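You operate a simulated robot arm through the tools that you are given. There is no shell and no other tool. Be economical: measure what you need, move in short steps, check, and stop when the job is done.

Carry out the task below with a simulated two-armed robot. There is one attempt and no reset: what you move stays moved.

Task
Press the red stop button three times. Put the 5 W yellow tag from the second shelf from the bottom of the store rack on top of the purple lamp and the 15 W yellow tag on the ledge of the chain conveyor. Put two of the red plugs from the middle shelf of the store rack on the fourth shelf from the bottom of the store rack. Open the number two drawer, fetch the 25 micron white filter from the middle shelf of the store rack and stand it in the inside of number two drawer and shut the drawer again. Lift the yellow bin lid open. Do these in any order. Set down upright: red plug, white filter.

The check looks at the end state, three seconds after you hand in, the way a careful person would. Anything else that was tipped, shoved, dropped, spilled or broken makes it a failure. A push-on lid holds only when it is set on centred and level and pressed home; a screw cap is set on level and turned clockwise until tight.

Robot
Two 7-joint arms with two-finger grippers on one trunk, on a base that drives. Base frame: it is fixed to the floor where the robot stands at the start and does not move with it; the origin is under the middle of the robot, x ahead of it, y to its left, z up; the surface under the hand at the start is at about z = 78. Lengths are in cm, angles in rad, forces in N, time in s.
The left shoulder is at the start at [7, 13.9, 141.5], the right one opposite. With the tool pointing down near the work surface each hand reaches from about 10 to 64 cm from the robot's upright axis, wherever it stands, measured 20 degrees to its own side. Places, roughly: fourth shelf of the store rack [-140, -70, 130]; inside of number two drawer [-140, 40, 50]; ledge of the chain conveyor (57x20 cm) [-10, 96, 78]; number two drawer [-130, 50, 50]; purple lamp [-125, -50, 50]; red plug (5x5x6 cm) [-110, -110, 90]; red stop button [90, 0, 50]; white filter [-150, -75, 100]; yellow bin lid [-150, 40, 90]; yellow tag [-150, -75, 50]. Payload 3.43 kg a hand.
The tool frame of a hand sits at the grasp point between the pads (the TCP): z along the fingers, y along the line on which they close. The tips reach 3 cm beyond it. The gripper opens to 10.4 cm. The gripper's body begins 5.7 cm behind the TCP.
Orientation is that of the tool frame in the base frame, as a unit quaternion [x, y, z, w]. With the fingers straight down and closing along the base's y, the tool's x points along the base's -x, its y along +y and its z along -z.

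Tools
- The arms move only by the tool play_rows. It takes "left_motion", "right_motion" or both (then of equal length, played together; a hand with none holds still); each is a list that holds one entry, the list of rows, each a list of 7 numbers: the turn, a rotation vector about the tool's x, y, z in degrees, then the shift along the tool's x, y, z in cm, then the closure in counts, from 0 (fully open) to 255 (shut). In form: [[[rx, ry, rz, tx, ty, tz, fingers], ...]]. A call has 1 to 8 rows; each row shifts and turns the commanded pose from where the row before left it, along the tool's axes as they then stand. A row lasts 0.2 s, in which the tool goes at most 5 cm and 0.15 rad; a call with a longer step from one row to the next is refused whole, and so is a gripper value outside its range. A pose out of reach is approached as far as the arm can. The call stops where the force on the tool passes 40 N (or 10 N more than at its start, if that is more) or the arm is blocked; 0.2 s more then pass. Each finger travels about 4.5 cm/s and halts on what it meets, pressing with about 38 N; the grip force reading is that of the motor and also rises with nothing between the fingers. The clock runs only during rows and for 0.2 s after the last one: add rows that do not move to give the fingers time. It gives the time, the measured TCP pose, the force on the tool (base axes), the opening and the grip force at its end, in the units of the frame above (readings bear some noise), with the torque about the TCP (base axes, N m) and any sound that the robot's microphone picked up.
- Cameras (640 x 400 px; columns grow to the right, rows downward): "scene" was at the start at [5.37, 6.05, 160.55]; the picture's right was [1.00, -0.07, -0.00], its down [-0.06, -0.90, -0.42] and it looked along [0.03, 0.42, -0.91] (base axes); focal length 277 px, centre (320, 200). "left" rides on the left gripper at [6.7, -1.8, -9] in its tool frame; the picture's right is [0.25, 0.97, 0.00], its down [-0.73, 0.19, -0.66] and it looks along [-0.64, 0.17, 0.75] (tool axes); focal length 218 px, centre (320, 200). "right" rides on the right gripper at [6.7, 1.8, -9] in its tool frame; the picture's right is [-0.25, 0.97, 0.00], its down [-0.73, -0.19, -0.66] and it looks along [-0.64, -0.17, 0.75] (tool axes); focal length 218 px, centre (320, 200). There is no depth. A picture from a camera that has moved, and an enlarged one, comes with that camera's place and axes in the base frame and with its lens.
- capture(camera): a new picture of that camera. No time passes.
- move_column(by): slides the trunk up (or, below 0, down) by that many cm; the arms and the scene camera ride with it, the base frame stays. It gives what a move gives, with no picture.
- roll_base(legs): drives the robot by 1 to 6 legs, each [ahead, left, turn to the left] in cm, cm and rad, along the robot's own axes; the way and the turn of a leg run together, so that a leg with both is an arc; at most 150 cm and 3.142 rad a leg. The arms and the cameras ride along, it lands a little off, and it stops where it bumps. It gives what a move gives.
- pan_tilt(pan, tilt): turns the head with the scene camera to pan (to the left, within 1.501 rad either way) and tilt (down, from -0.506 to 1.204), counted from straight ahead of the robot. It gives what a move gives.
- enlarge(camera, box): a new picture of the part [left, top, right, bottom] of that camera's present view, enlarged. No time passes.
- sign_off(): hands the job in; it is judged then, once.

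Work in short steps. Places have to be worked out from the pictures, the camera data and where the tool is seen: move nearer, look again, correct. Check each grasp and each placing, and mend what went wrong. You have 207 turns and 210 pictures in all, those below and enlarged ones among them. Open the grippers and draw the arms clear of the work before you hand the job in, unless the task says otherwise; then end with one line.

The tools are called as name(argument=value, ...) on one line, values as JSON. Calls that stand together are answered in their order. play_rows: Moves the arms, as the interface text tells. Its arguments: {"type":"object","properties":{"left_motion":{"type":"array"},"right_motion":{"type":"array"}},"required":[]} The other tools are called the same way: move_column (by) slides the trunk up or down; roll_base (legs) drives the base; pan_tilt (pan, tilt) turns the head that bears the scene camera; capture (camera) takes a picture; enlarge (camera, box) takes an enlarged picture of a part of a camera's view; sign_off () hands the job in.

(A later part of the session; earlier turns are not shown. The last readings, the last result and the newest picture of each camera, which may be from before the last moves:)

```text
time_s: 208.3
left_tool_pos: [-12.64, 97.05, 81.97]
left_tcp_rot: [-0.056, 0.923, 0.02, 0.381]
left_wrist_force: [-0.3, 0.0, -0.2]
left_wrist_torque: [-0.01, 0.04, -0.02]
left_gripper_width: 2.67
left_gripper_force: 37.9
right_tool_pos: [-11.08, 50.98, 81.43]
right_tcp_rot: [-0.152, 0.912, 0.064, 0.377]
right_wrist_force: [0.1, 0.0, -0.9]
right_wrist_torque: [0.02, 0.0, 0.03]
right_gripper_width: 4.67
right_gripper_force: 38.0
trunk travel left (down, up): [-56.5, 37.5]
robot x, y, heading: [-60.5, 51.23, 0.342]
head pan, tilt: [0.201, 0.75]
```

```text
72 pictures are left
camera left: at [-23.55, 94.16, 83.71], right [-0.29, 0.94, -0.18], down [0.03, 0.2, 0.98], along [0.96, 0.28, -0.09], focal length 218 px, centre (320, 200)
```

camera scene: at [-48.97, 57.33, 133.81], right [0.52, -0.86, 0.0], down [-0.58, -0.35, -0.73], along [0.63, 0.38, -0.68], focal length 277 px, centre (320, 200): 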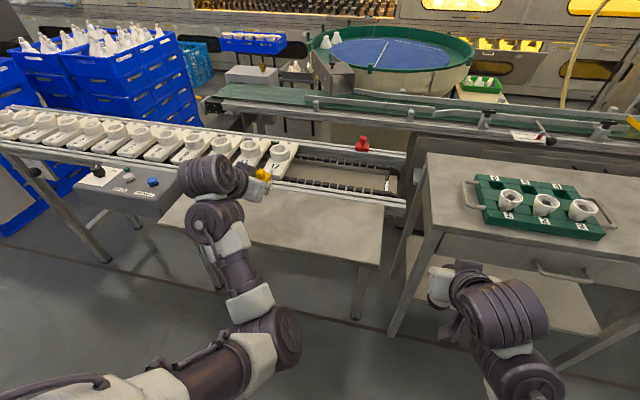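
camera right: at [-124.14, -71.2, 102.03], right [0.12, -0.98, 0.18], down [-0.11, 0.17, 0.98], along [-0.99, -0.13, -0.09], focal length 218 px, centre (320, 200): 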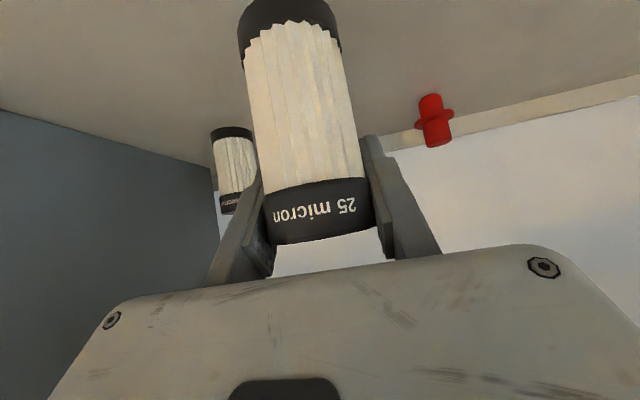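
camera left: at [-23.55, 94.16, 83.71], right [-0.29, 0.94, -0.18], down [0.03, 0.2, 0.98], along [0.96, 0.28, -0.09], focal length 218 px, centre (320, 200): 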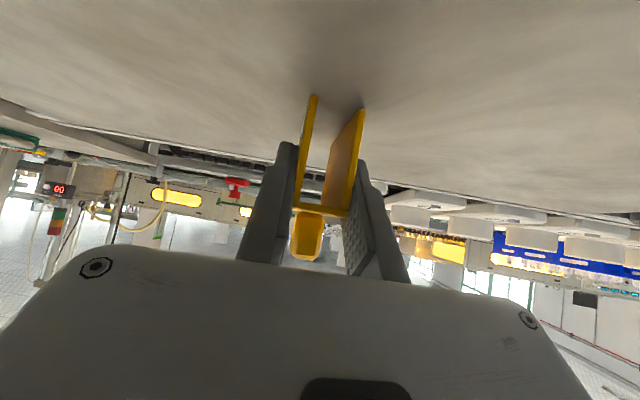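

Shadow close under the tag; continue down in small steps.

play_rows(left_motion=[[[0, 0, 0, 0.15, 0, 0.15, 255], [0, 0, 0, 0, 0, 0, 255]]])

play_rows(left_motion=[[[0, 0, 0, 0.15, 0, 0.15, 255], [0, 0, 0, 0, 0, 0, 255]]])

play_rows(left_motion=[[[0, 0, 0, 0.15, 0, 0.15, 255], [0, 0, 0, 0, 0, 0, 255]]])

```text
time_s: 208.9
left_tool_pos: [-12.59, 97.06, 82.02]
left_tcp_rot: [-0.057, 0.922, 0.022, 0.381]
left_wrist_force: [1.8, 1.3, 6.9]
left_wrist_torque: [0.06, -0.47, 0.04]
left_gripper_width: 2.66
left_gripper_force: 37.9
right_tool_pos: [-11.18, 51.07, 81.42]
right_tcp_rot: [-0.152, 0.911, 0.065, 0.377]
right_wrist_force: [-0.2, -0.1, -0.1]
right_wrist_torque: [0.02, -0.03, 0.01]
right_gripper_width: 4.65
right_gripper_force: 37.6
trunk travel left (down, up): [-56.5, 37.5]
robot x, y, heading: [-60.37, 51.5, 0.338]
head pan, tilt: [0.201, 0.75]
```

```text
time_s: 209.6
left_tool_pos: [-12.64, 97.04, 82.0]
left_tcp_rot: [-0.055, 0.921, 0.023, 0.384]
left_wrist_force: [5.2, 2.8, 21.7]
left_wrist_torque: [0.14, -0.4, 0.03]
left_gripper_width: 2.65
left_gripper_force: 37.9
right_tool_pos: [-11.27, 50.94, 81.43]
right_tcp_rot: [-0.151, 0.911, 0.064, 0.377]
right_wrist_force: [-0.1, 0.7, -0.1]
right_wrist_torque: [0.02, 0.0, 0.02]
right_gripper_width: 4.63
right_gripper_force: 38.0
trunk travel left (down, up): [-56.5, 37.5]
robot x, y, heading: [-60.77, 51.57, 0.342]
head pan, tilt: [0.201, 0.75]
```

```text
time_s: 210.2
left_tool_pos: [-12.78, 97.04, 81.94]
left_tcp_rot: [-0.056, 0.921, 0.025, 0.385]
left_wrist_force: [4.6, 4.5, 33.8]
left_wrist_torque: [0.1, 0.05, -0.01]
left_gripper_width: 2.68
left_gripper_force: 37.9
right_tool_pos: [-11.39, 50.8, 81.5]
right_tcp_rot: [-0.151, 0.911, 0.064, 0.379]
right_wrist_force: [0.0, -0.3, -0.7]
right_wrist_torque: [-0.03, 0.02, -0.01]
right_gripper_width: 4.62
right_gripper_force: 38.2
trunk travel left (down, up): [-56.5, 37.5]
robot x, y, heading: [-60.68, 51.05, 0.338]
head pan, tilt: [0.201, 0.75]
```

In contact. Ease off, open, and withdraw along the tool.

play_rows(left_motion=[[[0, 0, 0, -0.15, 0, -0.15, 255], [0, 0, 0, -0.12, 0, -0.12, 255], [0, 0, 0, 0, 0, 0, 160], [0, 0, 0, 0, 0, 0, 130], [0, 0, 0, 0, 0, 0, 130], [0, 0, 0, 2, 0, -2, 130], [0, 0, 0, 2.5, 0, -2.5, 130], [0, 0, 0, 2, 0, -3.5, 130]]])

capture(camera="left")

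enlarge(camera="scene", box=[160, 130, 340, 250])

```text
time_s: 211.9
left_tool_pos: [-23.11, 97.69, 84.33]
left_tcp_rot: [-0.06, 0.919, 0.042, 0.387]
left_wrist_force: [0.4, 0.5, -0.6]
left_wrist_torque: [-0.01, 0.0, -0.04]
left_gripper_width: 5.09
left_gripper_force: 0.0
right_tool_pos: [-11.25, 51.09, 81.39]
right_tcp_rot: [-0.151, 0.911, 0.064, 0.377]
right_wrist_force: [1.2, -0.2, -0.8]
right_wrist_torque: [0.0, -0.04, 0.0]
right_gripper_width: 4.62
right_gripper_force: 37.8
trunk travel left (down, up): [-56.5, 37.5]
robot x, y, heading: [-61.08, 51.19, 0.34]
head pan, tilt: [0.201, 0.75]
```

```text
71 pictures are left
camera left: at [-33.99, 94.53, 85.72], right [-0.31, 0.94, -0.15], down [0.01, 0.16, 0.99], along [0.95, 0.31, -0.06], focal length 218 px, centre (320, 200)
```

left: 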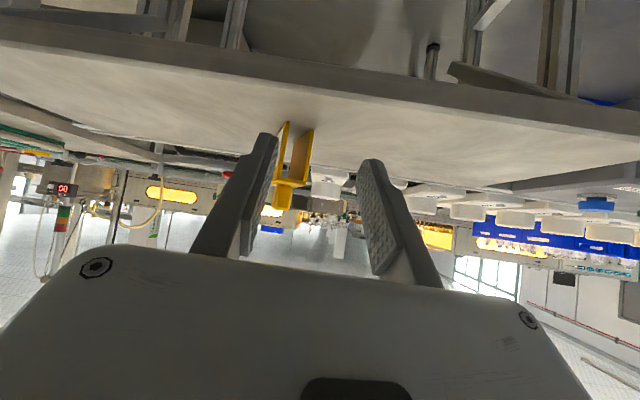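

```text
3.33 times, centred on (250, 190) of scene
camera zoom: at [-49.03, 57.29, 128.82], right [0.51, -0.86, 0.0], down [-0.58, -0.35, -0.73], along [0.63, 0.38, -0.68], focal length 924 px, centre (553, 233)
```

zoom: 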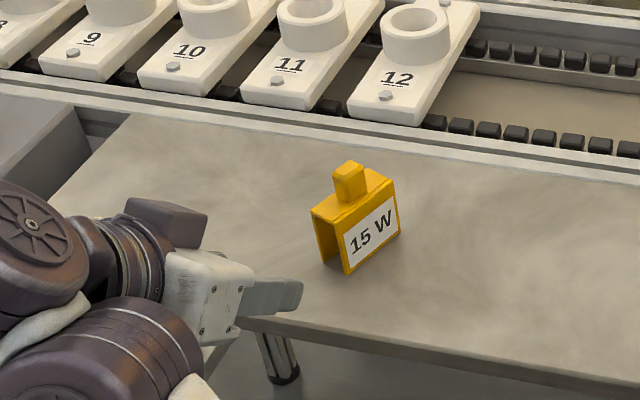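

15 W stands on the ledge. Raise the trunk 30, then turn around toward the desk.

move_column(by=32)

roll_base(legs=[[0, 0, -3.14]])

pan_tilt(pan=0, tilt=0.7)

capture(camera="scene")

```text
time_s: 215.1
left_tool_pos: [-23.44, 97.85, 115.83]
left_tcp_rot: [-0.06, 0.922, 0.044, 0.38]
left_wrist_force: [0.5, 0.0, -0.4]
left_wrist_torque: [0.01, 0.01, -0.01]
left_gripper_width: 5.07
left_gripper_force: 0.2
right_tool_pos: [-11.11, 51.02, 113.43]
right_tcp_rot: [-0.152, 0.912, 0.064, 0.376]
right_wrist_force: [0.3, 0.1, -0.1]
right_wrist_torque: [0.03, -0.01, -0.01]
right_gripper_width: 4.63
right_gripper_force: 37.9
trunk travel left (down, up): [-88.5, 5.5]
robot x, y, heading: [-60.96, 51.09, 0.339]
head pan, tilt: [0.201, 0.75]
```

```text
time_s: 222.9
left_tool_pos: [-97.93, 4.98, 115.68]
left_tcp_rot: [0.922, 0.061, -0.379, 0.044]
left_wrist_force: [-0.5, -0.1, 0.3]
left_wrist_torque: [0.0, 0.0, 0.0]
left_gripper_width: 5.09
left_gripper_force: 0.0
right_tool_pos: [-110.36, 51.84, 113.25]
right_tcp_rot: [0.912, 0.152, -0.376, 0.064]
right_wrist_force: [0.5, 0.2, -1.0]
right_wrist_torque: [0.01, -0.01, -0.01]
right_gripper_width: 4.58
right_gripper_force: 38.3
trunk travel left (down, up): [-88.5, 5.5]
robot x, y, heading: [-61.04, 51.35, -2.799]
head pan, tilt: [0.201, 0.75]
```

```text
time_s: 223.6
left_tool_pos: [-97.83, 4.86, 115.67]
left_tcp_rot: [0.922, 0.061, -0.379, 0.047]
left_wrist_force: [0.3, -0.1, 0.0]
left_wrist_torque: [0.04, -0.02, -0.04]
left_gripper_width: 5.1
left_gripper_force: 0.1
right_tool_pos: [-110.27, 51.87, 113.37]
right_tcp_rot: [0.912, 0.152, -0.376, 0.064]
right_wrist_force: [-0.3, -0.6, -0.8]
right_wrist_torque: [0.0, 0.03, -0.01]
right_gripper_width: 4.56
right_gripper_force: 38.2
trunk travel left (down, up): [-88.5, 5.5]
robot x, y, heading: [-60.49, 51.27, -2.799]
head pan, tilt: [0.0, 0.7]
```

```text
69 pictures are left
camera scene: at [-73.56, 46.87, 161.23], right [-0.33, 0.94, 0.0], down [0.61, 0.22, -0.76], along [-0.72, -0.26, -0.64], focal length 277 px, centre (320, 200)
```

scene: 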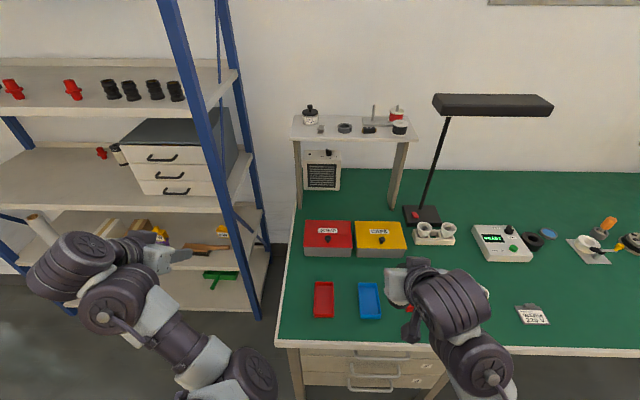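

Enlarge the yellow bin and drawers.

enlarge(camera="scene", box=[290, 205, 450, 325])

enlarge(camera="scene", box=[270, 320, 470, 400])

```text
3.33 times, centred on (370, 265) of scene
camera zoom: at [-73.56, 46.87, 161.23], right [-0.33, 0.94, 0.0], down [0.61, 0.22, -0.76], along [-0.72, -0.26, -0.64], focal length 924 px, centre (153, -17)
```

zoom: 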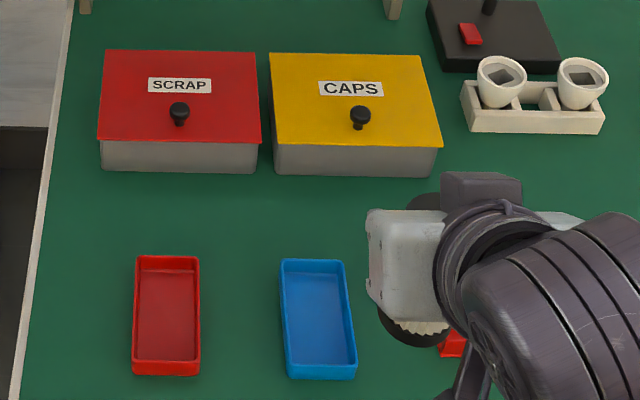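

```text
3.20 times, centred on (370, 360) of scene
camera zoom: at [-73.56, 46.87, 161.23], right [-0.33, 0.94, 0.0], down [0.61, 0.22, -0.76], along [-0.72, -0.26, -0.64], focal length 887 px, centre (160, -312)
```

zoom: 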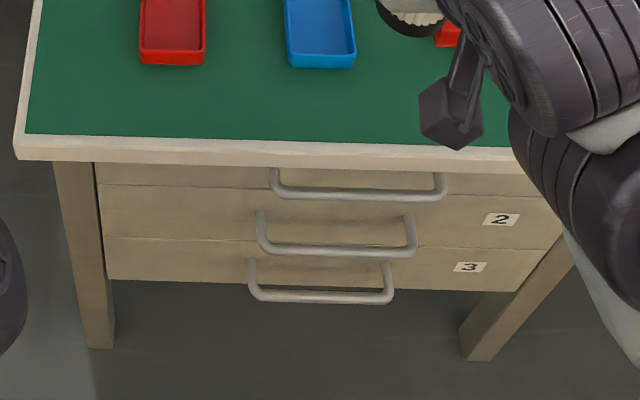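

Drawers stack 1/2/3; handle 2 about z≈58, p≈88. Back off and shift right, then lower the trunk 40 and look at the handle from level.

roll_base(legs=[[-18, 0, 0], [0, -20, 0]])

move_column(by=-40)

pan_tilt(pan=0.05, tilt=0.7)

capture(camera="scene")

capture(camera="left")

```text
time_s: 226.3
left_tool_pos: [-87.5, 28.97, 115.64]
left_tcp_rot: [0.923, 0.062, -0.377, 0.046]
left_wrist_force: [0.3, 0.0, -0.4]
left_wrist_torque: [0.02, 0.02, 0.0]
left_gripper_width: 5.11
left_gripper_force: 0.0
right_tool_pos: [-100.04, 75.99, 113.44]
right_tcp_rot: [0.911, 0.153, -0.377, 0.063]
right_wrist_force: [-0.1, -0.3, -1.3]
right_wrist_torque: [0.01, -0.02, -0.02]
right_gripper_width: 4.62
right_gripper_force: 38.7
trunk travel left (down, up): [-88.5, 5.5]
robot x, y, heading: [-50.47, 75.75, -2.796]
head pan, tilt: [0.0, 0.7]
```

```text
time_s: 230.1
left_tool_pos: [-87.39, 29.19, 75.67]
left_tcp_rot: [0.923, 0.062, -0.378, 0.047]
left_wrist_force: [0.1, -0.5, -1.0]
left_wrist_torque: [0.06, -0.06, 0.01]
left_gripper_width: 5.08
left_gripper_force: 0.1
right_tool_pos: [-100.07, 76.22, 73.53]
right_tcp_rot: [0.912, 0.152, -0.376, 0.064]
right_wrist_force: [-0.8, -0.2, -1.0]
right_wrist_torque: [-0.01, 0.02, -0.03]
right_gripper_width: 4.58
right_gripper_force: 38.5
trunk travel left (down, up): [-48.5, 45.5]
robot x, y, heading: [-50.66, 76.03, -2.798]
head pan, tilt: [0.0, 0.7]
```

```text
time_s: 230.7
left_tool_pos: [-87.53, 29.27, 75.6]
left_tcp_rot: [0.923, 0.062, -0.377, 0.048]
left_wrist_force: [-0.1, -0.5, -0.2]
left_wrist_torque: [0.0, 0.03, -0.01]
left_gripper_width: 5.11
left_gripper_force: 0.0
right_tool_pos: [-100.13, 76.23, 73.44]
right_tcp_rot: [0.912, 0.152, -0.376, 0.064]
right_wrist_force: [-0.7, -0.1, -0.9]
right_wrist_torque: [-0.01, 0.02, 0.0]
right_gripper_width: 4.6
right_gripper_force: 37.8
trunk travel left (down, up): [-48.5, 45.5]
robot x, y, heading: [-50.36, 75.81, -2.804]
head pan, tilt: [0.051, 0.7]
```

```text
66 pictures are left
camera scene: at [-63.17, 70.97, 121.23], right [-0.38, 0.92, 0.0], down [0.6, 0.25, -0.76], along [-0.71, -0.29, -0.64], focal length 277 px, centre (320, 200)
```

scene: 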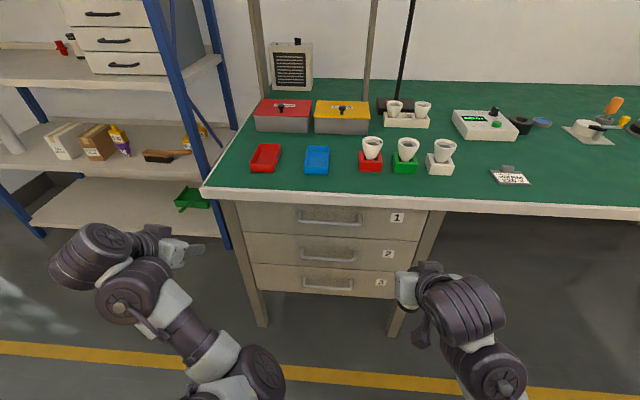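

```text
65 pictures are left
camera left: at [-76.99, 32.81, 77.23], right [0.32, -0.94, -0.14], down [-0.03, -0.16, 0.99], along [-0.95, -0.31, -0.08], focal length 218 px, centre (320, 200)
```

left: 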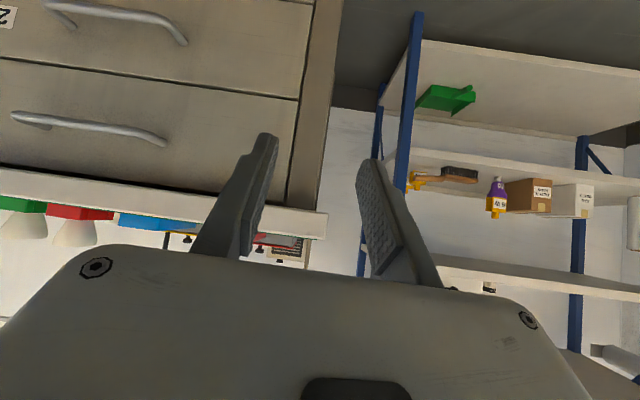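

Handle 2 is around p≈90, q≈86, z≈55. Shift base right 14 so the left shoulder faces it, then pitch the left hand to ~85° forward.

roll_base(legs=[[0, -14, -0.02]])

play_rows(left_motion=[[[0, -8, 0, 0, 0, 0, 100], [0, -8, 0, 0, 0, 0, 100], [0, -8, 0, 0, 0, 0, 100], [0, -8, 0, 0, 0, 0, 100], [0, -8, 0, 0, 0, 0, 100]]])

play_rows(left_motion=[[[0, 0, -8.3, 0, 0, 0, 100], [0, 0, -8.3, 0, 0, 0, 100], [0, 0, -8.3, 0, 0, 0, 100], [0, 0, -8.3, 0, 0, 0, 100], [0, 0, -8.3, 0, 0, 0, 100], [0, 0, -8.3, 0, 0, 0, 100]]])

```text
time_s: 232.0
left_tool_pos: [-92.9, 42.87, 75.65]
left_tcp_rot: [0.923, 0.052, -0.378, 0.044]
left_wrist_force: [0.1, 0.6, -0.1]
left_wrist_torque: [-0.03, -0.02, 0.03]
left_gripper_width: 5.14
left_gripper_force: 0.0
right_tool_pos: [-104.49, 90.31, 73.45]
right_tcp_rot: [0.913, 0.142, -0.377, 0.06]
right_wrist_force: [-0.2, 0.0, -0.4]
right_wrist_torque: [0.02, 0.01, 0.0]
right_gripper_width: 4.58
right_gripper_force: 38.4
trunk travel left (down, up): [-48.5, 45.5]
robot x, y, heading: [-55.06, 88.91, -2.818]
head pan, tilt: [0.051, 0.7]
```

```text
time_s: 233.4
left_tool_pos: [-94.31, 40.75, 79.25]
left_tcp_rot: [0.777, 0.043, -0.621, 0.095]
left_wrist_force: [-0.3, 0.2, -0.5]
left_wrist_torque: [0.01, 0.02, 0.01]
left_gripper_width: 6.33
left_gripper_force: 0.1
left hand out of reach, approached as far as the arm can: row 4, 5
right_tool_pos: [-104.49, 90.15, 73.23]
right_tcp_rot: [0.913, 0.143, -0.378, 0.061]
right_wrist_force: [0.7, 0.1, -1.5]
right_wrist_torque: [0.02, 0.04, 0.01]
right_gripper_width: 4.6
right_gripper_force: 37.9
trunk travel left (down, up): [-48.5, 45.5]
robot x, y, heading: [-54.99, 88.57, -2.82]
head pan, tilt: [0.051, 0.7]
stopped in row 5 (left hand): the arm was blocked; the commanded pose is now the measured one
```

```text
time_s: 234.8
left_tool_pos: [-93.95, 39.94, 79.14]
left_tcp_rot: [0.688, 0.366, -0.604, -0.165]
left_wrist_force: [-0.6, 0.1, 0.5]
left_wrist_torque: [-0.01, -0.01, 0.01]
left_gripper_width: 6.34
left_gripper_force: 0.0
right_tool_pos: [-104.39, 90.2, 73.49]
right_tcp_rot: [0.913, 0.143, -0.377, 0.06]
right_wrist_force: [0.2, -0.3, -0.9]
right_wrist_torque: [-0.01, 0.02, -0.01]
right_gripper_width: 4.58
right_gripper_force: 38.2
trunk travel left (down, up): [-48.5, 45.5]
robot x, y, heading: [-54.99, 88.87, -2.82]
head pan, tilt: [0.051, 0.7]
```

Pitch reached 77°, roll works. Finish the roll.

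play_rows(left_motion=[[[0, 0, -8.2, 0, 0, 0, 100], [0, 0, -8.2, 0, 0, 0, 100], [0, 0, -8.2, 0, 0, 0, 100], [0, 0, -8.2, 0, 0, 0, 100], [0, 0, -8.2, 0, 0, 0, 100]]])

capture(camera="left")

capture(camera="scene")

```text
time_s: 236.0
left_tool_pos: [-93.71, 39.73, 79.39]
left_tcp_rot: [0.517, 0.584, -0.509, -0.363]
left_wrist_force: [-0.2, -0.2, 0.4]
left_wrist_torque: [0.03, -0.03, -0.01]
left_gripper_width: 6.32
left_gripper_force: 0.0
right_tool_pos: [-104.52, 90.12, 73.2]
right_tcp_rot: [0.913, 0.143, -0.377, 0.06]
right_wrist_force: [0.4, -0.7, -0.2]
right_wrist_torque: [-0.02, 0.01, -0.02]
right_gripper_width: 4.62
right_gripper_force: 38.3
trunk travel left (down, up): [-48.5, 45.5]
robot x, y, heading: [-55.07, 88.86, -2.82]
head pan, tilt: [0.051, 0.7]
```

```text
64 pictures are left
camera left: at [-87.1, 48.41, 82.28], right [0.18, 0.19, -0.97], down [0.82, -0.58, 0.03], along [-0.55, -0.79, -0.26], focal length 218 px, centre (320, 200)
```

left: 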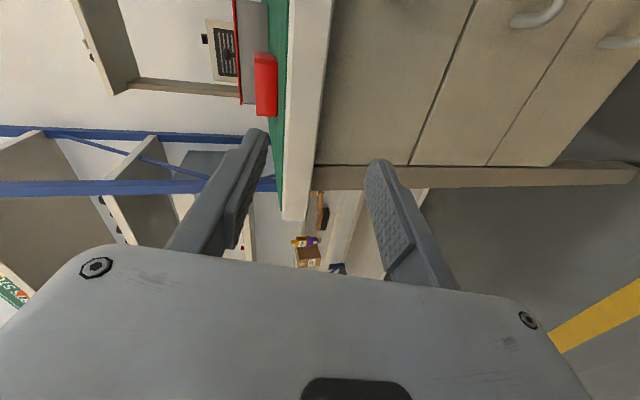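

```text
63 pictures are left
camera scene: at [-67.7, 84.09, 121.23], right [-0.36, 0.93, 0.0], down [0.6, 0.23, -0.76], along [-0.71, -0.28, -0.64], focal length 277 px, centre (320, 200)
```

scene: 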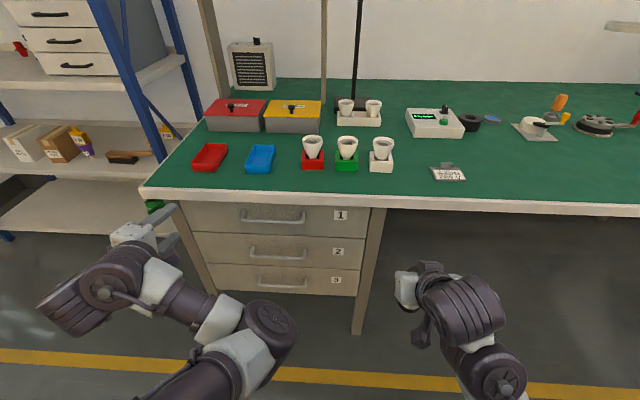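

Handle 2 bar: p≈87.5, q≈86, z≈58.6. Move the left hand to in front of it (staying 10 cm out).

play_rows(left_motion=[[[0, 0, 0, 3.4, 2.95, 1.03, 130], [0, 0, 0, 3.4, 2.95, 1.03, 130], [0, 0, 0, 3.4, 2.95, 1.03, 130], [0, 0, 0, 3.4, 2.95, 1.03, 130], [0, 0, 0, 3.4, 2.95, 1.03, 130], [0, 0, 0, 3.4, 2.95, 1.03, 130]]])

capture(camera="left")

capture(camera="scene")

```text
time_s: 237.4
left_tool_pos: [-96.63, 49.13, 60.07]
left_tcp_rot: [0.516, 0.581, -0.501, -0.379]
left_wrist_force: [-0.7, -0.6, -0.3]
left_wrist_torque: [-0.04, 0.01, 0.03]
left_gripper_width: 5.1
left_gripper_force: 0.0
left hand out of reach, approached as far as the arm can: row 1, 2, 3, 4
right_tool_pos: [-104.51, 90.17, 73.39]
right_tcp_rot: [0.913, 0.142, -0.377, 0.059]
right_wrist_force: [0.2, 0.5, -1.0]
right_wrist_torque: [0.0, 0.04, 0.0]
right_gripper_width: 4.6
right_gripper_force: 38.4
trunk travel left (down, up): [-48.5, 45.5]
robot x, y, heading: [-54.87, 88.87, -2.821]
head pan, tilt: [0.051, 0.7]
```

```text
62 pictures are left
camera left: at [-89.96, 57.55, 63.13], right [0.17, 0.21, -0.96], down [0.8, -0.6, 0.01], along [-0.57, -0.77, -0.27], focal length 218 px, centre (320, 200)
```

left: 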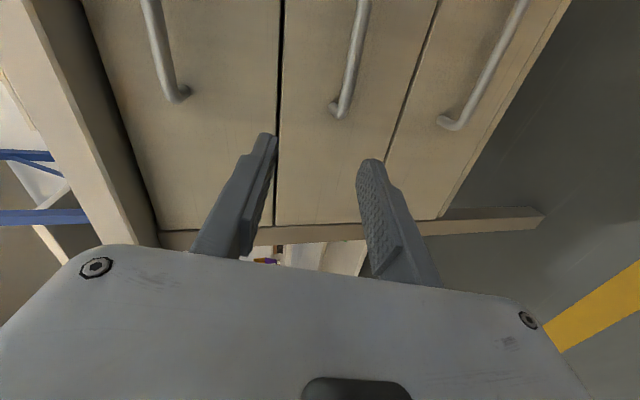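

```text
61 pictures are left
camera scene: at [-67.71, 84.03, 121.23], right [-0.36, 0.93, 0.0], down [0.6, 0.23, -0.76], along [-0.71, -0.28, -0.64], focal length 277 px, centre (320, 200)
```

scene: 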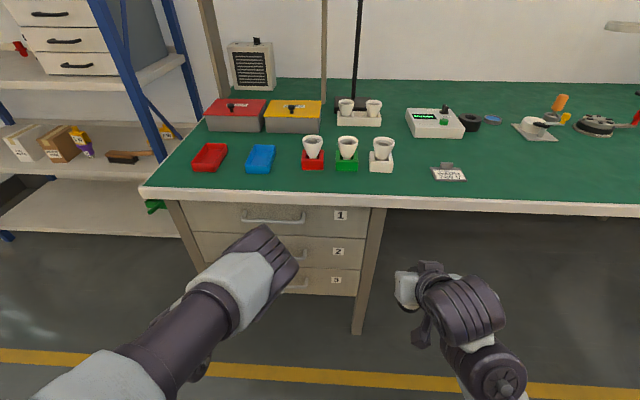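

Left camera shows all three fronts; best handle-2 estimate p≈89.5, z≈55. Move closer: right 7, down 4.5, forward 4.

play_rows(left_motion=[[[0, 0, 0, 3.45, 1.35, 2.75, 130], [0, 0, 0, 3.45, 1.35, 2.75, 130], [0, 0, 0, 0, 0, 0, 130]]])

capture(camera="left")

```text
time_s: 238.2
left_tool_pos: [-101.48, 54.85, 56.08]
left_tcp_rot: [0.516, 0.582, -0.5, -0.38]
left_wrist_force: [0.6, -0.1, -0.1]
left_wrist_torque: [0.01, 0.02, -0.01]
left_gripper_width: 5.09
left_gripper_force: 0.0
left hand out of reach, approached as far as the arm can: row 2
right_tool_pos: [-104.45, 90.12, 73.44]
right_tcp_rot: [0.913, 0.143, -0.377, 0.06]
right_wrist_force: [0.7, -0.3, -0.3]
right_wrist_torque: [0.04, 0.01, -0.02]
right_gripper_width: 4.61
right_gripper_force: 38.3
trunk travel left (down, up): [-48.5, 45.5]
robot x, y, heading: [-54.82, 88.8, -2.82]
head pan, tilt: [0.051, 0.7]
```

```text
60 pictures are left
camera left: at [-94.72, 63.34, 59.13], right [0.17, 0.22, -0.96], down [0.8, -0.6, 0.01], along [-0.57, -0.77, -0.27], focal length 218 px, centre (320, 200)
```

left: 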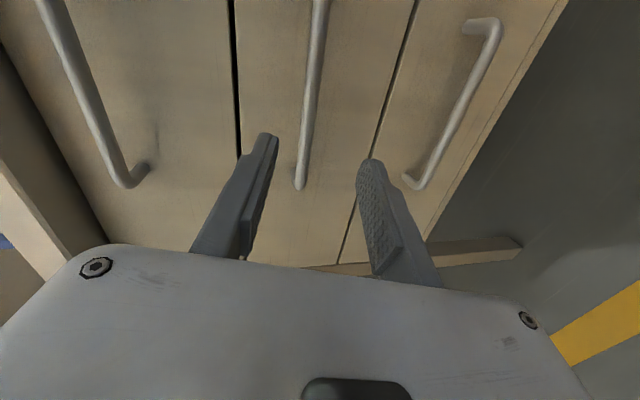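

Bar 2 at z≈55.1, p≈89. Advance 6 cm toward it.

play_rows(left_motion=[[[0, 0, 0, -0.33, -0.37, 2.95, 130], [0, 0, 0, -0.33, -0.37, 2.95, 130], [0, 0, 0, 0, 0, 0, 130]]])

capture(camera="left")

```text
time_s: 239.0
left_tool_pos: [-101.49, 54.85, 56.17]
left_tcp_rot: [0.516, 0.583, -0.501, -0.379]
left_wrist_force: [-0.6, 0.0, -0.1]
left_wrist_torque: [0.02, -0.03, 0.02]
left_gripper_width: 5.11
left_gripper_force: 0.0
left hand out of reach, approached as far as the arm can: row 1, 2
right_tool_pos: [-104.58, 90.11, 73.39]
right_tcp_rot: [0.913, 0.143, -0.378, 0.061]
right_wrist_force: [0.6, -0.3, -1.3]
right_wrist_torque: [0.03, -0.02, 0.0]
right_gripper_width: 4.58
right_gripper_force: 37.8
trunk travel left (down, up): [-48.5, 45.5]
robot x, y, heading: [-54.49, 88.46, -2.822]
head pan, tilt: [0.051, 0.7]
```

```text
59 pictures are left
camera left: at [-94.68, 63.32, 59.12], right [0.17, 0.22, -0.96], down [0.8, -0.6, 0.01], along [-0.57, -0.77, -0.27], focal length 218 px, centre (320, 200)
```

left: 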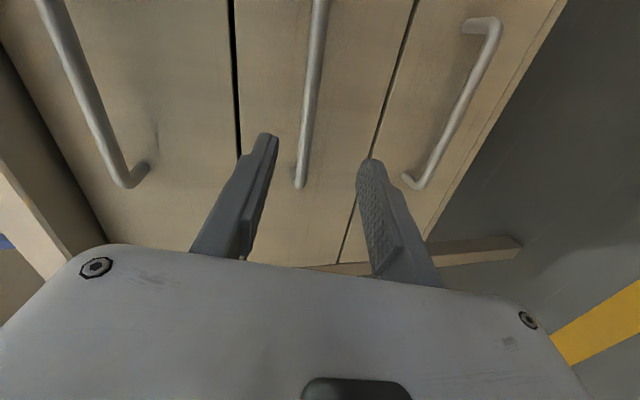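

Arm won't extend further in this pose, so cancel that and drive the base 9 cm ahead.

play_rows(left_motion=[[[0, 0, 0, 0.33, 0.37, -2.95, 130], [0, 0, 0, 0.33, 0.37, -2.95, 130], [0, 0, 0, 0, 0, 0, 130]]])

roll_base(legs=[[6, 0, 0]])

capture(camera="left")

```text
time_s: 239.8
left_tool_pos: [-96.18, 56.35, 56.79]
left_tcp_rot: [0.516, 0.583, -0.5, -0.38]
left_wrist_force: [0.5, 0.4, 0.9]
left_wrist_torque: [0.0, 0.01, 0.0]
left_gripper_width: 5.08
left_gripper_force: 0.1
right_tool_pos: [-104.48, 90.2, 73.45]
right_tcp_rot: [0.913, 0.142, -0.377, 0.06]
right_wrist_force: [0.2, -0.2, -0.8]
right_wrist_torque: [-0.02, 0.01, -0.02]
right_gripper_width: 4.58
right_gripper_force: 38.1
trunk travel left (down, up): [-48.5, 45.5]
robot x, y, heading: [-54.68, 88.92, -2.823]
head pan, tilt: [0.051, 0.7]
```

```text
time_s: 240.8
left_tool_pos: [-101.94, 54.62, 56.7]
left_tcp_rot: [0.517, 0.582, -0.499, -0.38]
left_wrist_force: [-0.3, -0.3, -0.7]
left_wrist_torque: [-0.02, 0.03, -0.02]
left_gripper_width: 5.1
left_gripper_force: 0.0
right_tool_pos: [-110.18, 88.39, 73.35]
right_tcp_rot: [0.913, 0.142, -0.377, 0.06]
right_wrist_force: [-0.1, -0.3, -0.6]
right_wrist_torque: [0.02, -0.02, 0.0]
right_gripper_width: 4.58
right_gripper_force: 37.9
trunk travel left (down, up): [-48.5, 45.5]
robot x, y, heading: [-60.7, 86.84, -2.823]
head pan, tilt: [0.051, 0.7]
```

```text
58 pictures are left
camera left: at [-95.05, 63.03, 59.76], right [0.17, 0.22, -0.96], down [0.8, -0.6, 0.01], along [-0.57, -0.77, -0.28], focal length 218 px, centre (320, 200)
```

left: 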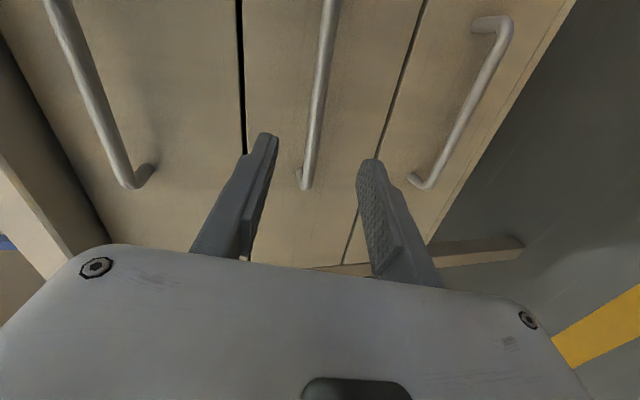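

Good: arm slack regained. Drive 3 more, then extend the arm 6 to bring the fingers around the bar.

roll_base(legs=[[3, 0, 0]])

play_rows(left_motion=[[[0, 0, 0, -0.28, 0.05, 2.6, 130], [0, 0, 0, -0.28, 0.05, 2.6, 130], [0, 0, 0, 0, 0, 0, 130]]])

capture(camera="left")

```text
time_s: 241.6
left_tool_pos: [-104.61, 53.55, 56.71]
left_tcp_rot: [0.517, 0.582, -0.5, -0.379]
left_wrist_force: [0.0, 0.5, -0.2]
left_wrist_torque: [-0.05, 0.02, 0.01]
left_gripper_width: 5.06
left_gripper_force: 0.0
right_tool_pos: [-112.92, 87.4, 73.22]
right_tcp_rot: [0.914, 0.142, -0.376, 0.06]
right_wrist_force: [0.1, 0.4, -0.6]
right_wrist_torque: [0.02, 0.02, 0.02]
right_gripper_width: 4.58
right_gripper_force: 37.9
trunk travel left (down, up): [-48.5, 45.5]
robot x, y, heading: [-63.29, 85.72, -2.82]
head pan, tilt: [0.051, 0.7]
```

```text
time_s: 242.4
left_tool_pos: [-109.58, 51.96, 55.72]
left_tcp_rot: [0.516, 0.581, -0.501, -0.38]
left_wrist_force: [0.5, 0.7, -0.3]
left_wrist_torque: [0.0, 0.02, -0.03]
left_gripper_width: 5.13
left_gripper_force: 0.1
right_tool_pos: [-112.9, 87.49, 73.4]
right_tcp_rot: [0.913, 0.141, -0.377, 0.059]
right_wrist_force: [0.3, 0.2, -1.1]
right_wrist_torque: [0.0, 0.01, 0.0]
right_gripper_width: 4.58
right_gripper_force: 38.1
trunk travel left (down, up): [-48.5, 45.5]
robot x, y, heading: [-63.36, 85.83, -2.82]
head pan, tilt: [0.051, 0.7]
```

```text
57 pictures are left
camera left: at [-102.76, 60.5, 58.74], right [0.17, 0.22, -0.96], down [0.8, -0.6, 0.01], along [-0.57, -0.77, -0.27], focal length 218 px, centre (320, 200)
```

left: 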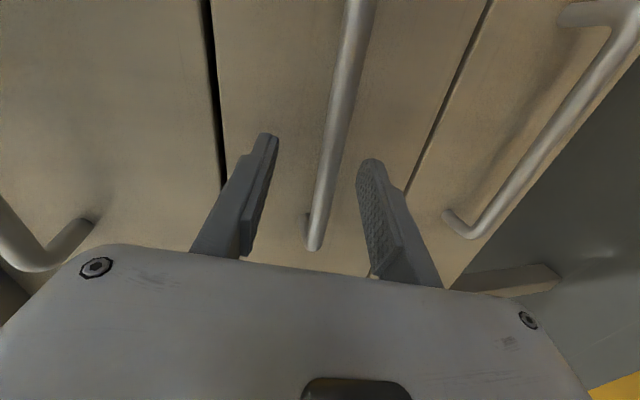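

Bar lies near the fingertips; advance 1.6 and close.

play_rows(left_motion=[[[0, 0, 0, 0, 0, 0.8, 130], [0, 0, 0, 0, 0, 0.8, 130], [0, 0, 0, 0, 0, 0, 255], [0, 0, 0, 0, 0, 0, 255], [0, 0, 0, 0, 0, 0, 255], [0, 0, 0, 0, 0, 0, 255]]])

capture(camera="left")

```text
time_s: 243.8
left_tool_pos: [-109.79, 51.79, 55.17]
left_tcp_rot: [0.518, 0.584, -0.496, -0.38]
left_wrist_force: [-0.9, -1.0, -38.7]
left_wrist_torque: [0.89, -0.07, 0.13]
left_gripper_width: 1.37
left_gripper_force: 44.7
left hand out of reach, approached as far as the arm can: row 1, 2
right_tool_pos: [-113.11, 87.34, 73.19]
right_tcp_rot: [0.914, 0.143, -0.376, 0.059]
right_wrist_force: [0.2, -0.9, -0.8]
right_wrist_torque: [-0.01, -0.01, -0.01]
right_gripper_width: 4.55
right_gripper_force: 37.9
trunk travel left (down, up): [-48.5, 45.5]
robot x, y, heading: [-63.12, 85.72, -2.826]
head pan, tilt: [0.051, 0.7]
```

```text
56 pictures are left
camera left: at [-103.01, 60.27, 58.37], right [0.18, 0.22, -0.96], down [0.8, -0.6, 0.01], along [-0.57, -0.77, -0.28], focal length 218 px, centre (320, 200)
```

left: 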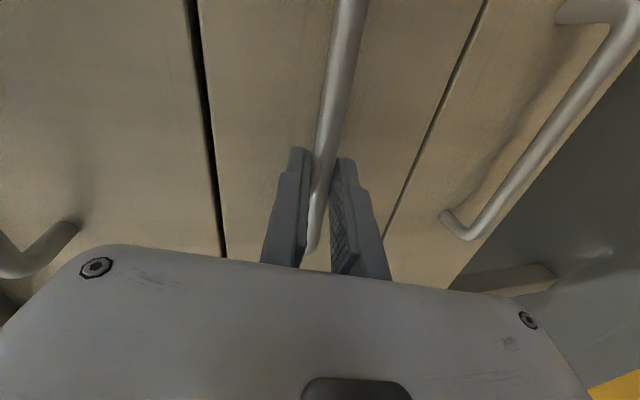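

Bar gripped but with a vertical strain; relax by lowering the hand 0.4 cm.

play_rows(left_motion=[[[0, 0, 0, 0, 0.4, 0, 255], [0, 0, 0, 0, 0, 0, 255]]])

```text
time_s: 244.4
left_tool_pos: [-109.71, 51.79, 55.14]
left_tcp_rot: [0.517, 0.583, -0.498, -0.381]
left_wrist_force: [-3.5, -0.2, -25.3]
left_wrist_torque: [1.05, 0.14, 0.08]
left_gripper_width: 1.32
left_gripper_force: 45.0
right_tool_pos: [-113.05, 87.25, 73.24]
right_tcp_rot: [0.914, 0.142, -0.375, 0.06]
right_wrist_force: [-0.4, 0.0, -0.7]
right_wrist_torque: [-0.02, -0.02, -0.02]
right_gripper_width: 4.58
right_gripper_force: 37.7
trunk travel left (down, up): [-48.5, 45.5]
robot x, y, heading: [-63.13, 86.15, -2.825]
head pan, tilt: [0.051, 0.7]
```

Continue relaxing, then pull with the base 8 cm back.

play_rows(left_motion=[[[0, 0, 0, 0, 0.5, 0, 255], [0, 0, 0, 0, 0, 0, 255]]])

roll_base(legs=[[-6, 0, 0]])

capture(camera="left")

capture(camera="scene")

```text
time_s: 245.0
left_tool_pos: [-109.62, 51.95, 55.04]
left_tcp_rot: [0.516, 0.581, -0.501, -0.382]
left_wrist_force: [-6.2, 2.6, 9.0]
left_wrist_torque: [1.13, 0.49, -0.39]
left_gripper_width: 1.34
left_gripper_force: 46.0
right_tool_pos: [-112.86, 87.53, 73.46]
right_tcp_rot: [0.913, 0.141, -0.378, 0.059]
right_wrist_force: [-1.0, 0.5, -2.1]
right_wrist_torque: [0.0, 0.0, -0.03]
right_gripper_width: 4.58
right_gripper_force: 38.5
trunk travel left (down, up): [-48.5, 45.5]
robot x, y, heading: [-63.33, 85.99, -2.824]
head pan, tilt: [0.051, 0.7]
```

```text
time_s: 246.0
left_tool_pos: [-103.72, 53.85, 55.19]
left_tcp_rot: [0.515, 0.58, -0.502, -0.382]
left_wrist_force: [-2.5, 6.3, 23.5]
left_wrist_torque: [0.93, 0.52, 0.4]
left_gripper_width: 1.36
left_gripper_force: 45.6
right_tool_pos: [-107.07, 89.44, 73.62]
right_tcp_rot: [0.912, 0.141, -0.38, 0.06]
right_wrist_force: [0.2, 0.3, -0.8]
right_wrist_torque: [0.03, 0.02, -0.01]
right_gripper_width: 4.58
right_gripper_force: 37.8
trunk travel left (down, up): [-48.5, 45.5]
robot x, y, heading: [-57.85, 88.23, -2.822]
head pan, tilt: [0.051, 0.7]
```

```text
55 pictures are left
camera left: at [-96.85, 62.3, 58.17], right [0.16, 0.21, -0.96], down [0.8, -0.6, 0.0], along [-0.57, -0.77, -0.27], focal length 218 px, centre (320, 200)
```

left: 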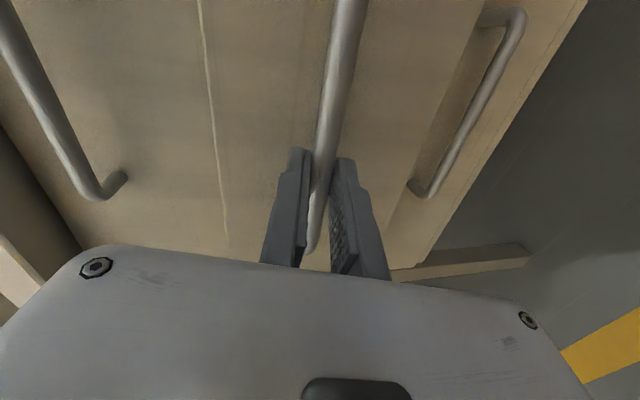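

```text
54 pictures are left
camera scene: at [-70.22, 83.4, 121.29], right [-0.36, 0.93, 0.0], down [0.6, 0.23, -0.77], along [-0.71, -0.28, -0.64], focal length 277 px, centre (320, 200)
```

scene: 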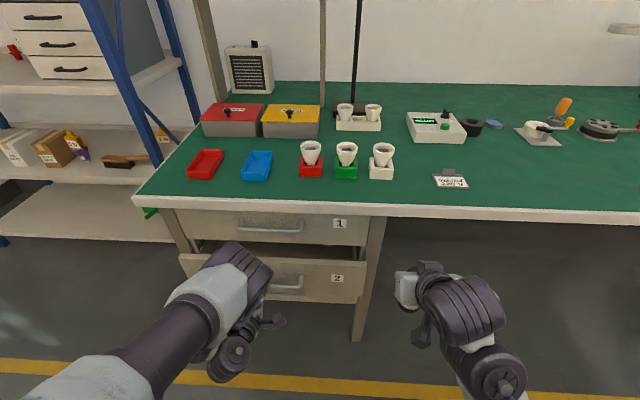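

Drawer 2 opens. Pull 9 more with the base.

roll_base(legs=[[-9, 0, 0]])

play_rows(left_motion=[[[0, 0, 0, 0, 0, -1.5, 255], [0, 0, 0, 0, 0, -1.5, 255], [0, 0, 0, 0, 0, -1.5, 255], [0, 0, 0, 0, 0, 0, 255]]])

capture(camera="scene")

```text
time_s: 247.1
left_tool_pos: [-95.31, 56.52, 55.15]
left_tcp_rot: [0.515, 0.581, -0.502, -0.381]
left_wrist_force: [-1.3, 5.5, 21.1]
left_wrist_torque: [0.95, 0.54, 0.2]
left_gripper_width: 1.35
left_gripper_force: 45.1
right_tool_pos: [-98.74, 92.27, 73.58]
right_tcp_rot: [0.912, 0.143, -0.378, 0.062]
right_wrist_force: [-0.1, 1.3, -0.1]
right_wrist_torque: [0.01, 0.02, 0.02]
right_gripper_width: 4.57
right_gripper_force: 38.2
trunk travel left (down, up): [-48.5, 45.5]
robot x, y, heading: [-49.48, 90.43, -2.818]
head pan, tilt: [0.051, 0.7]
```

```text
time_s: 247.9
left_tool_pos: [-91.01, 57.92, 55.23]
left_tcp_rot: [0.518, 0.589, -0.489, -0.381]
left_wrist_force: [2.5, 2.7, -18.4]
left_wrist_torque: [0.81, 0.01, 1.03]
left_gripper_width: 1.32
left_gripper_force: 44.4
right_tool_pos: [-99.15, 92.07, 73.39]
right_tcp_rot: [0.914, 0.142, -0.377, 0.06]
right_wrist_force: [-0.2, -0.1, -0.9]
right_wrist_torque: [0.0, -0.01, 0.0]
right_gripper_width: 4.56
right_gripper_force: 38.3
trunk travel left (down, up): [-48.5, 45.5]
robot x, y, heading: [-49.91, 90.97, -2.825]
head pan, tilt: [0.051, 0.7]
stopped in row 4 (left hand): the force on the tool passed its limit at 42 N (the readings are from after the stop); the commanded pose is now the measured one
```

```text
53 pictures are left
camera scene: at [-62.24, 85.8, 121.22], right [-0.36, 0.93, 0.0], down [0.6, 0.23, -0.76], along [-0.71, -0.28, -0.64], focal length 277 px, centre (320, 200)
```

scene: 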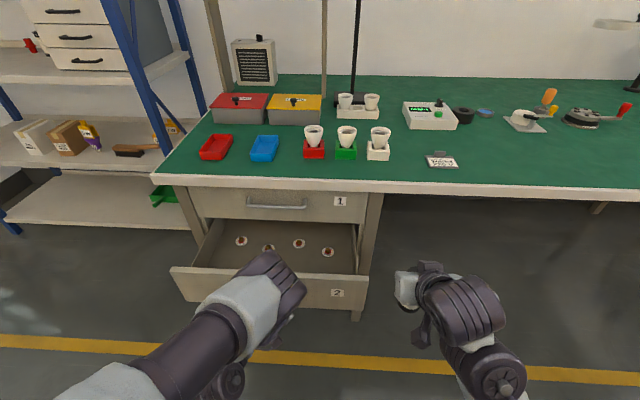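

Open ~19 cm; small round parts lie inside. Release the handle and move the left hand away.

play_rows(left_motion=[[[0, 0, 0, 0, 0, 0, 130], [0, 0, 0, 0, 0, 0, 110], [0, 0, 0, 0, 0, -2, 110], [0, 0, 0, 0, 0, -3, 110], [0, 0, 0, -3, 0, -1.5, 110], [0, 0, 0, -4, -1, 0, 110], [0, 0, 0, -4, -1, 0, 110], [0, 0, 0, -4, -1, 0, 110]]])

capture(camera="scene")

enlarge(camera="scene", box=[160, 180, 400, 330])

```text
time_s: 249.7
left_tool_pos: [-83.11, 43.98, 60.69]
left_tcp_rot: [0.518, 0.585, -0.492, -0.382]
left_wrist_force: [0.5, 1.1, 0.2]
left_wrist_torque: [0.0, 0.03, 0.0]
left_gripper_width: 5.91
left_gripper_force: 0.0
left hand out of reach, approached as far as the arm can: row 5
right_tool_pos: [-99.08, 92.08, 73.47]
right_tcp_rot: [0.913, 0.142, -0.377, 0.059]
right_wrist_force: [0.4, 0.0, -0.6]
right_wrist_torque: [0.0, 0.0, 0.01]
right_gripper_width: 4.58
right_gripper_force: 38.0
trunk travel left (down, up): [-48.5, 45.5]
robot x, y, heading: [-49.42, 90.54, -2.82]
head pan, tilt: [0.051, 0.7]
```

```text
52 pictures are left
camera scene: at [-62.2, 85.89, 121.23], right [-0.36, 0.93, 0.0], down [0.6, 0.23, -0.76], along [-0.71, -0.28, -0.64], focal length 277 px, centre (320, 200)
```

scene: 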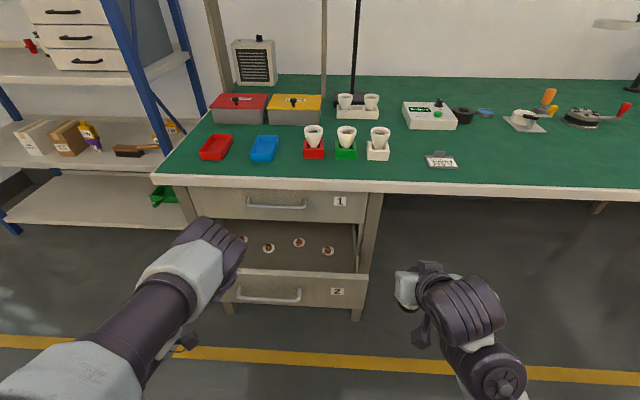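

```text
2.67 times, centred on (280, 255) of scene
camera zoom: at [-62.2, 85.89, 121.23], right [-0.36, 0.93, 0.0], down [0.6, 0.23, -0.76], along [-0.71, -0.28, -0.64], focal length 740 px, centre (427, 53)
```

zoom: 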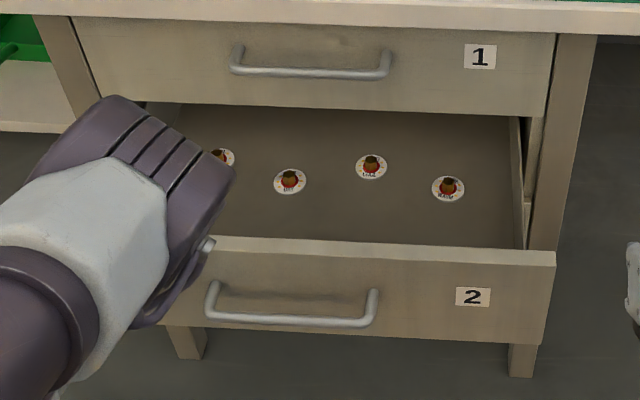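

Look into the drawer from higher up before placing.

move_column(by=32)

pan_tilt(pan=0.05, tilt=1.0)

enlarge(camera="scene", box=[140, 130, 460, 330])

```text
time_s: 252.9
left_tool_pos: [-83.19, 43.96, 92.5]
left_tcp_rot: [0.518, 0.586, -0.493, -0.381]
left_wrist_force: [-0.3, 0.0, 0.0]
left_wrist_torque: [0.02, 0.01, 0.0]
left_gripper_width: 5.92
left_gripper_force: 0.0
right_tool_pos: [-99.1, 92.07, 105.52]
right_tcp_rot: [0.913, 0.141, -0.377, 0.06]
right_wrist_force: [-0.4, 0.0, -0.5]
right_wrist_torque: [0.02, 0.01, -0.03]
right_gripper_width: 4.59
right_gripper_force: 37.4
trunk travel left (down, up): [-80.5, 13.5]
robot x, y, heading: [-49.24, 91.14, -2.817]
head pan, tilt: [0.051, 0.7]
```

```text
time_s: 253.7
left_tool_pos: [-83.12, 44.07, 92.85]
left_tcp_rot: [0.518, 0.586, -0.492, -0.381]
left_wrist_force: [-0.8, 0.1, -0.3]
left_wrist_torque: [0.01, 0.02, 0.02]
left_gripper_width: 5.92
left_gripper_force: 0.1
right_tool_pos: [-98.95, 92.07, 105.45]
right_tcp_rot: [0.913, 0.143, -0.376, 0.06]
right_wrist_force: [-0.2, -0.1, -0.6]
right_wrist_torque: [0.02, 0.01, -0.02]
right_gripper_width: 4.57
right_gripper_force: 37.6
trunk travel left (down, up): [-80.5, 13.5]
robot x, y, heading: [-49.28, 90.65, -2.822]
head pan, tilt: [0.051, 1.0]
```

```text
2.00 times, centred on (300, 230) of scene
camera zoom: at [-60.81, 86.51, 150.9], right [-0.36, 0.93, 0.0], down [0.78, 0.3, -0.54], along [-0.5, -0.2, -0.84], focal length 555 px, centre (360, 140)
```

zoom: 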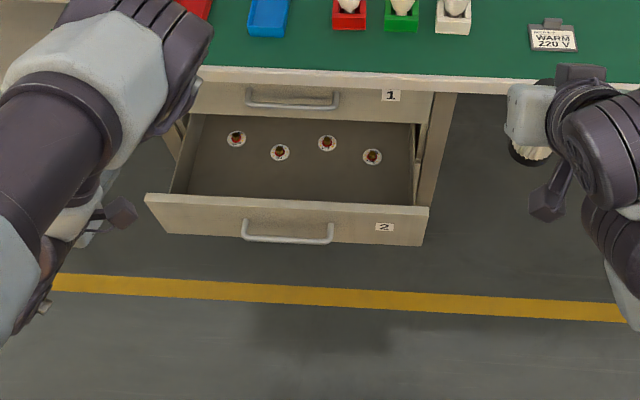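

Front half of the drawer is free. Because a 45° hand would foul the drawer front, I'll set the filter on the free desk area (p≈97, q≈117) and regrasp it vertically. Drive 14 ahead, then extend the right arm.

roll_base(legs=[[14, 0, 0]])

play_rows(right_motion=[[[0, 0, 0, -2.8, 0, 2.8, 255], [0, 0, 0, -2.8, 0, 2.8, 255], [0, 0, 0, -2.8, 0, 2.8, 255], [0, 0, 0, -2.8, 0, 2.8, 255], [0, 0, 0, -1.4, 0, 1.4, 255]]])

pan_tilt(pan=-0.1, tilt=0.8)

capture(camera="scene")

capture(camera="right")

```text
time_s: 255.0
left_tool_pos: [-96.5, 39.41, 92.73]
left_tcp_rot: [0.518, 0.586, -0.493, -0.381]
left_wrist_force: [0.3, 0.0, -0.1]
left_wrist_torque: [0.02, -0.01, -0.01]
left_gripper_width: 5.93
left_gripper_force: 0.0
right_tool_pos: [-112.56, 87.46, 105.56]
right_tcp_rot: [0.913, 0.143, -0.378, 0.06]
right_wrist_force: [0.9, 0.5, -0.7]
right_wrist_torque: [-0.03, 0.04, -0.03]
right_gripper_width: 4.56
right_gripper_force: 37.7
trunk travel left (down, up): [-80.5, 13.5]
robot x, y, heading: [-63.18, 86.02, -2.823]
head pan, tilt: [0.051, 1.0]
```

```text
time_s: 256.2
left_tool_pos: [-96.65, 39.44, 92.69]
left_tcp_rot: [0.519, 0.586, -0.492, -0.381]
left_wrist_force: [0.5, -0.6, 0.2]
left_wrist_torque: [-0.02, 0.0, -0.02]
left_gripper_width: 5.93
left_gripper_force: 0.1
right_tool_pos: [-129.72, 82.01, 105.32]
right_tcp_rot: [0.913, 0.144, -0.376, 0.061]
right_wrist_force: [0.6, 0.2, -0.6]
right_wrist_torque: [-0.01, 0.01, 0.02]
right_gripper_width: 4.59
right_gripper_force: 38.4
trunk travel left (down, up): [-80.5, 13.5]
robot x, y, heading: [-63.11, 86.55, -2.821]
head pan, tilt: [0.051, 1.0]
```

```text
time_s: 257.0
left_tool_pos: [-96.63, 39.4, 92.71]
left_tcp_rot: [0.518, 0.586, -0.493, -0.381]
left_wrist_force: [-0.7, -0.7, 0.0]
left_wrist_torque: [-0.03, -0.02, 0.0]
left_gripper_width: 5.9
left_gripper_force: 0.0
right_tool_pos: [-129.51, 82.05, 105.33]
right_tcp_rot: [0.913, 0.143, -0.377, 0.06]
right_wrist_force: [-0.2, 0.0, -0.6]
right_wrist_torque: [0.01, 0.01, 0.05]
right_gripper_width: 4.59
right_gripper_force: 37.7
trunk travel left (down, up): [-80.5, 13.5]
robot x, y, heading: [-62.77, 85.72, -2.821]
head pan, tilt: [-0.099, 0.799]
```

```text
49 pictures are left
camera scene: at [-75.79, 82.72, 152.4], right [-0.22, 0.98, 0.0], down [0.7, 0.16, -0.7], along [-0.68, -0.15, -0.72], focal length 277 px, centre (320, 200)
```

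scene: 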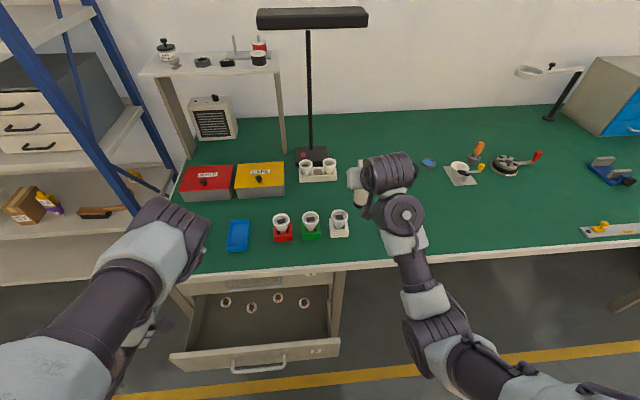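

```text
48 pictures are left
camera right: at [-118.41, 83.74, 106.91], right [0.13, -0.98, 0.18], down [-0.11, 0.17, 0.98], along [-0.99, -0.14, -0.09], focal length 218 px, centre (320, 200)
```

right: 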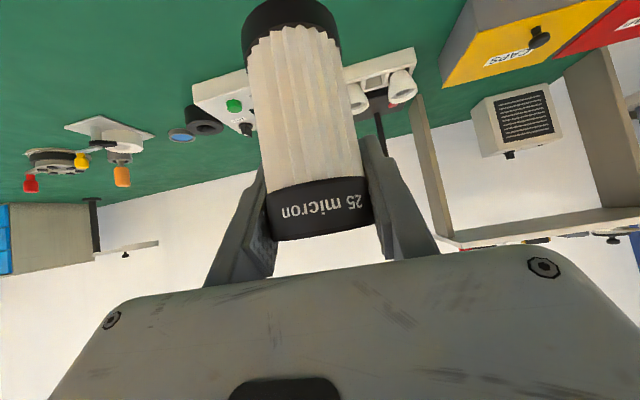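

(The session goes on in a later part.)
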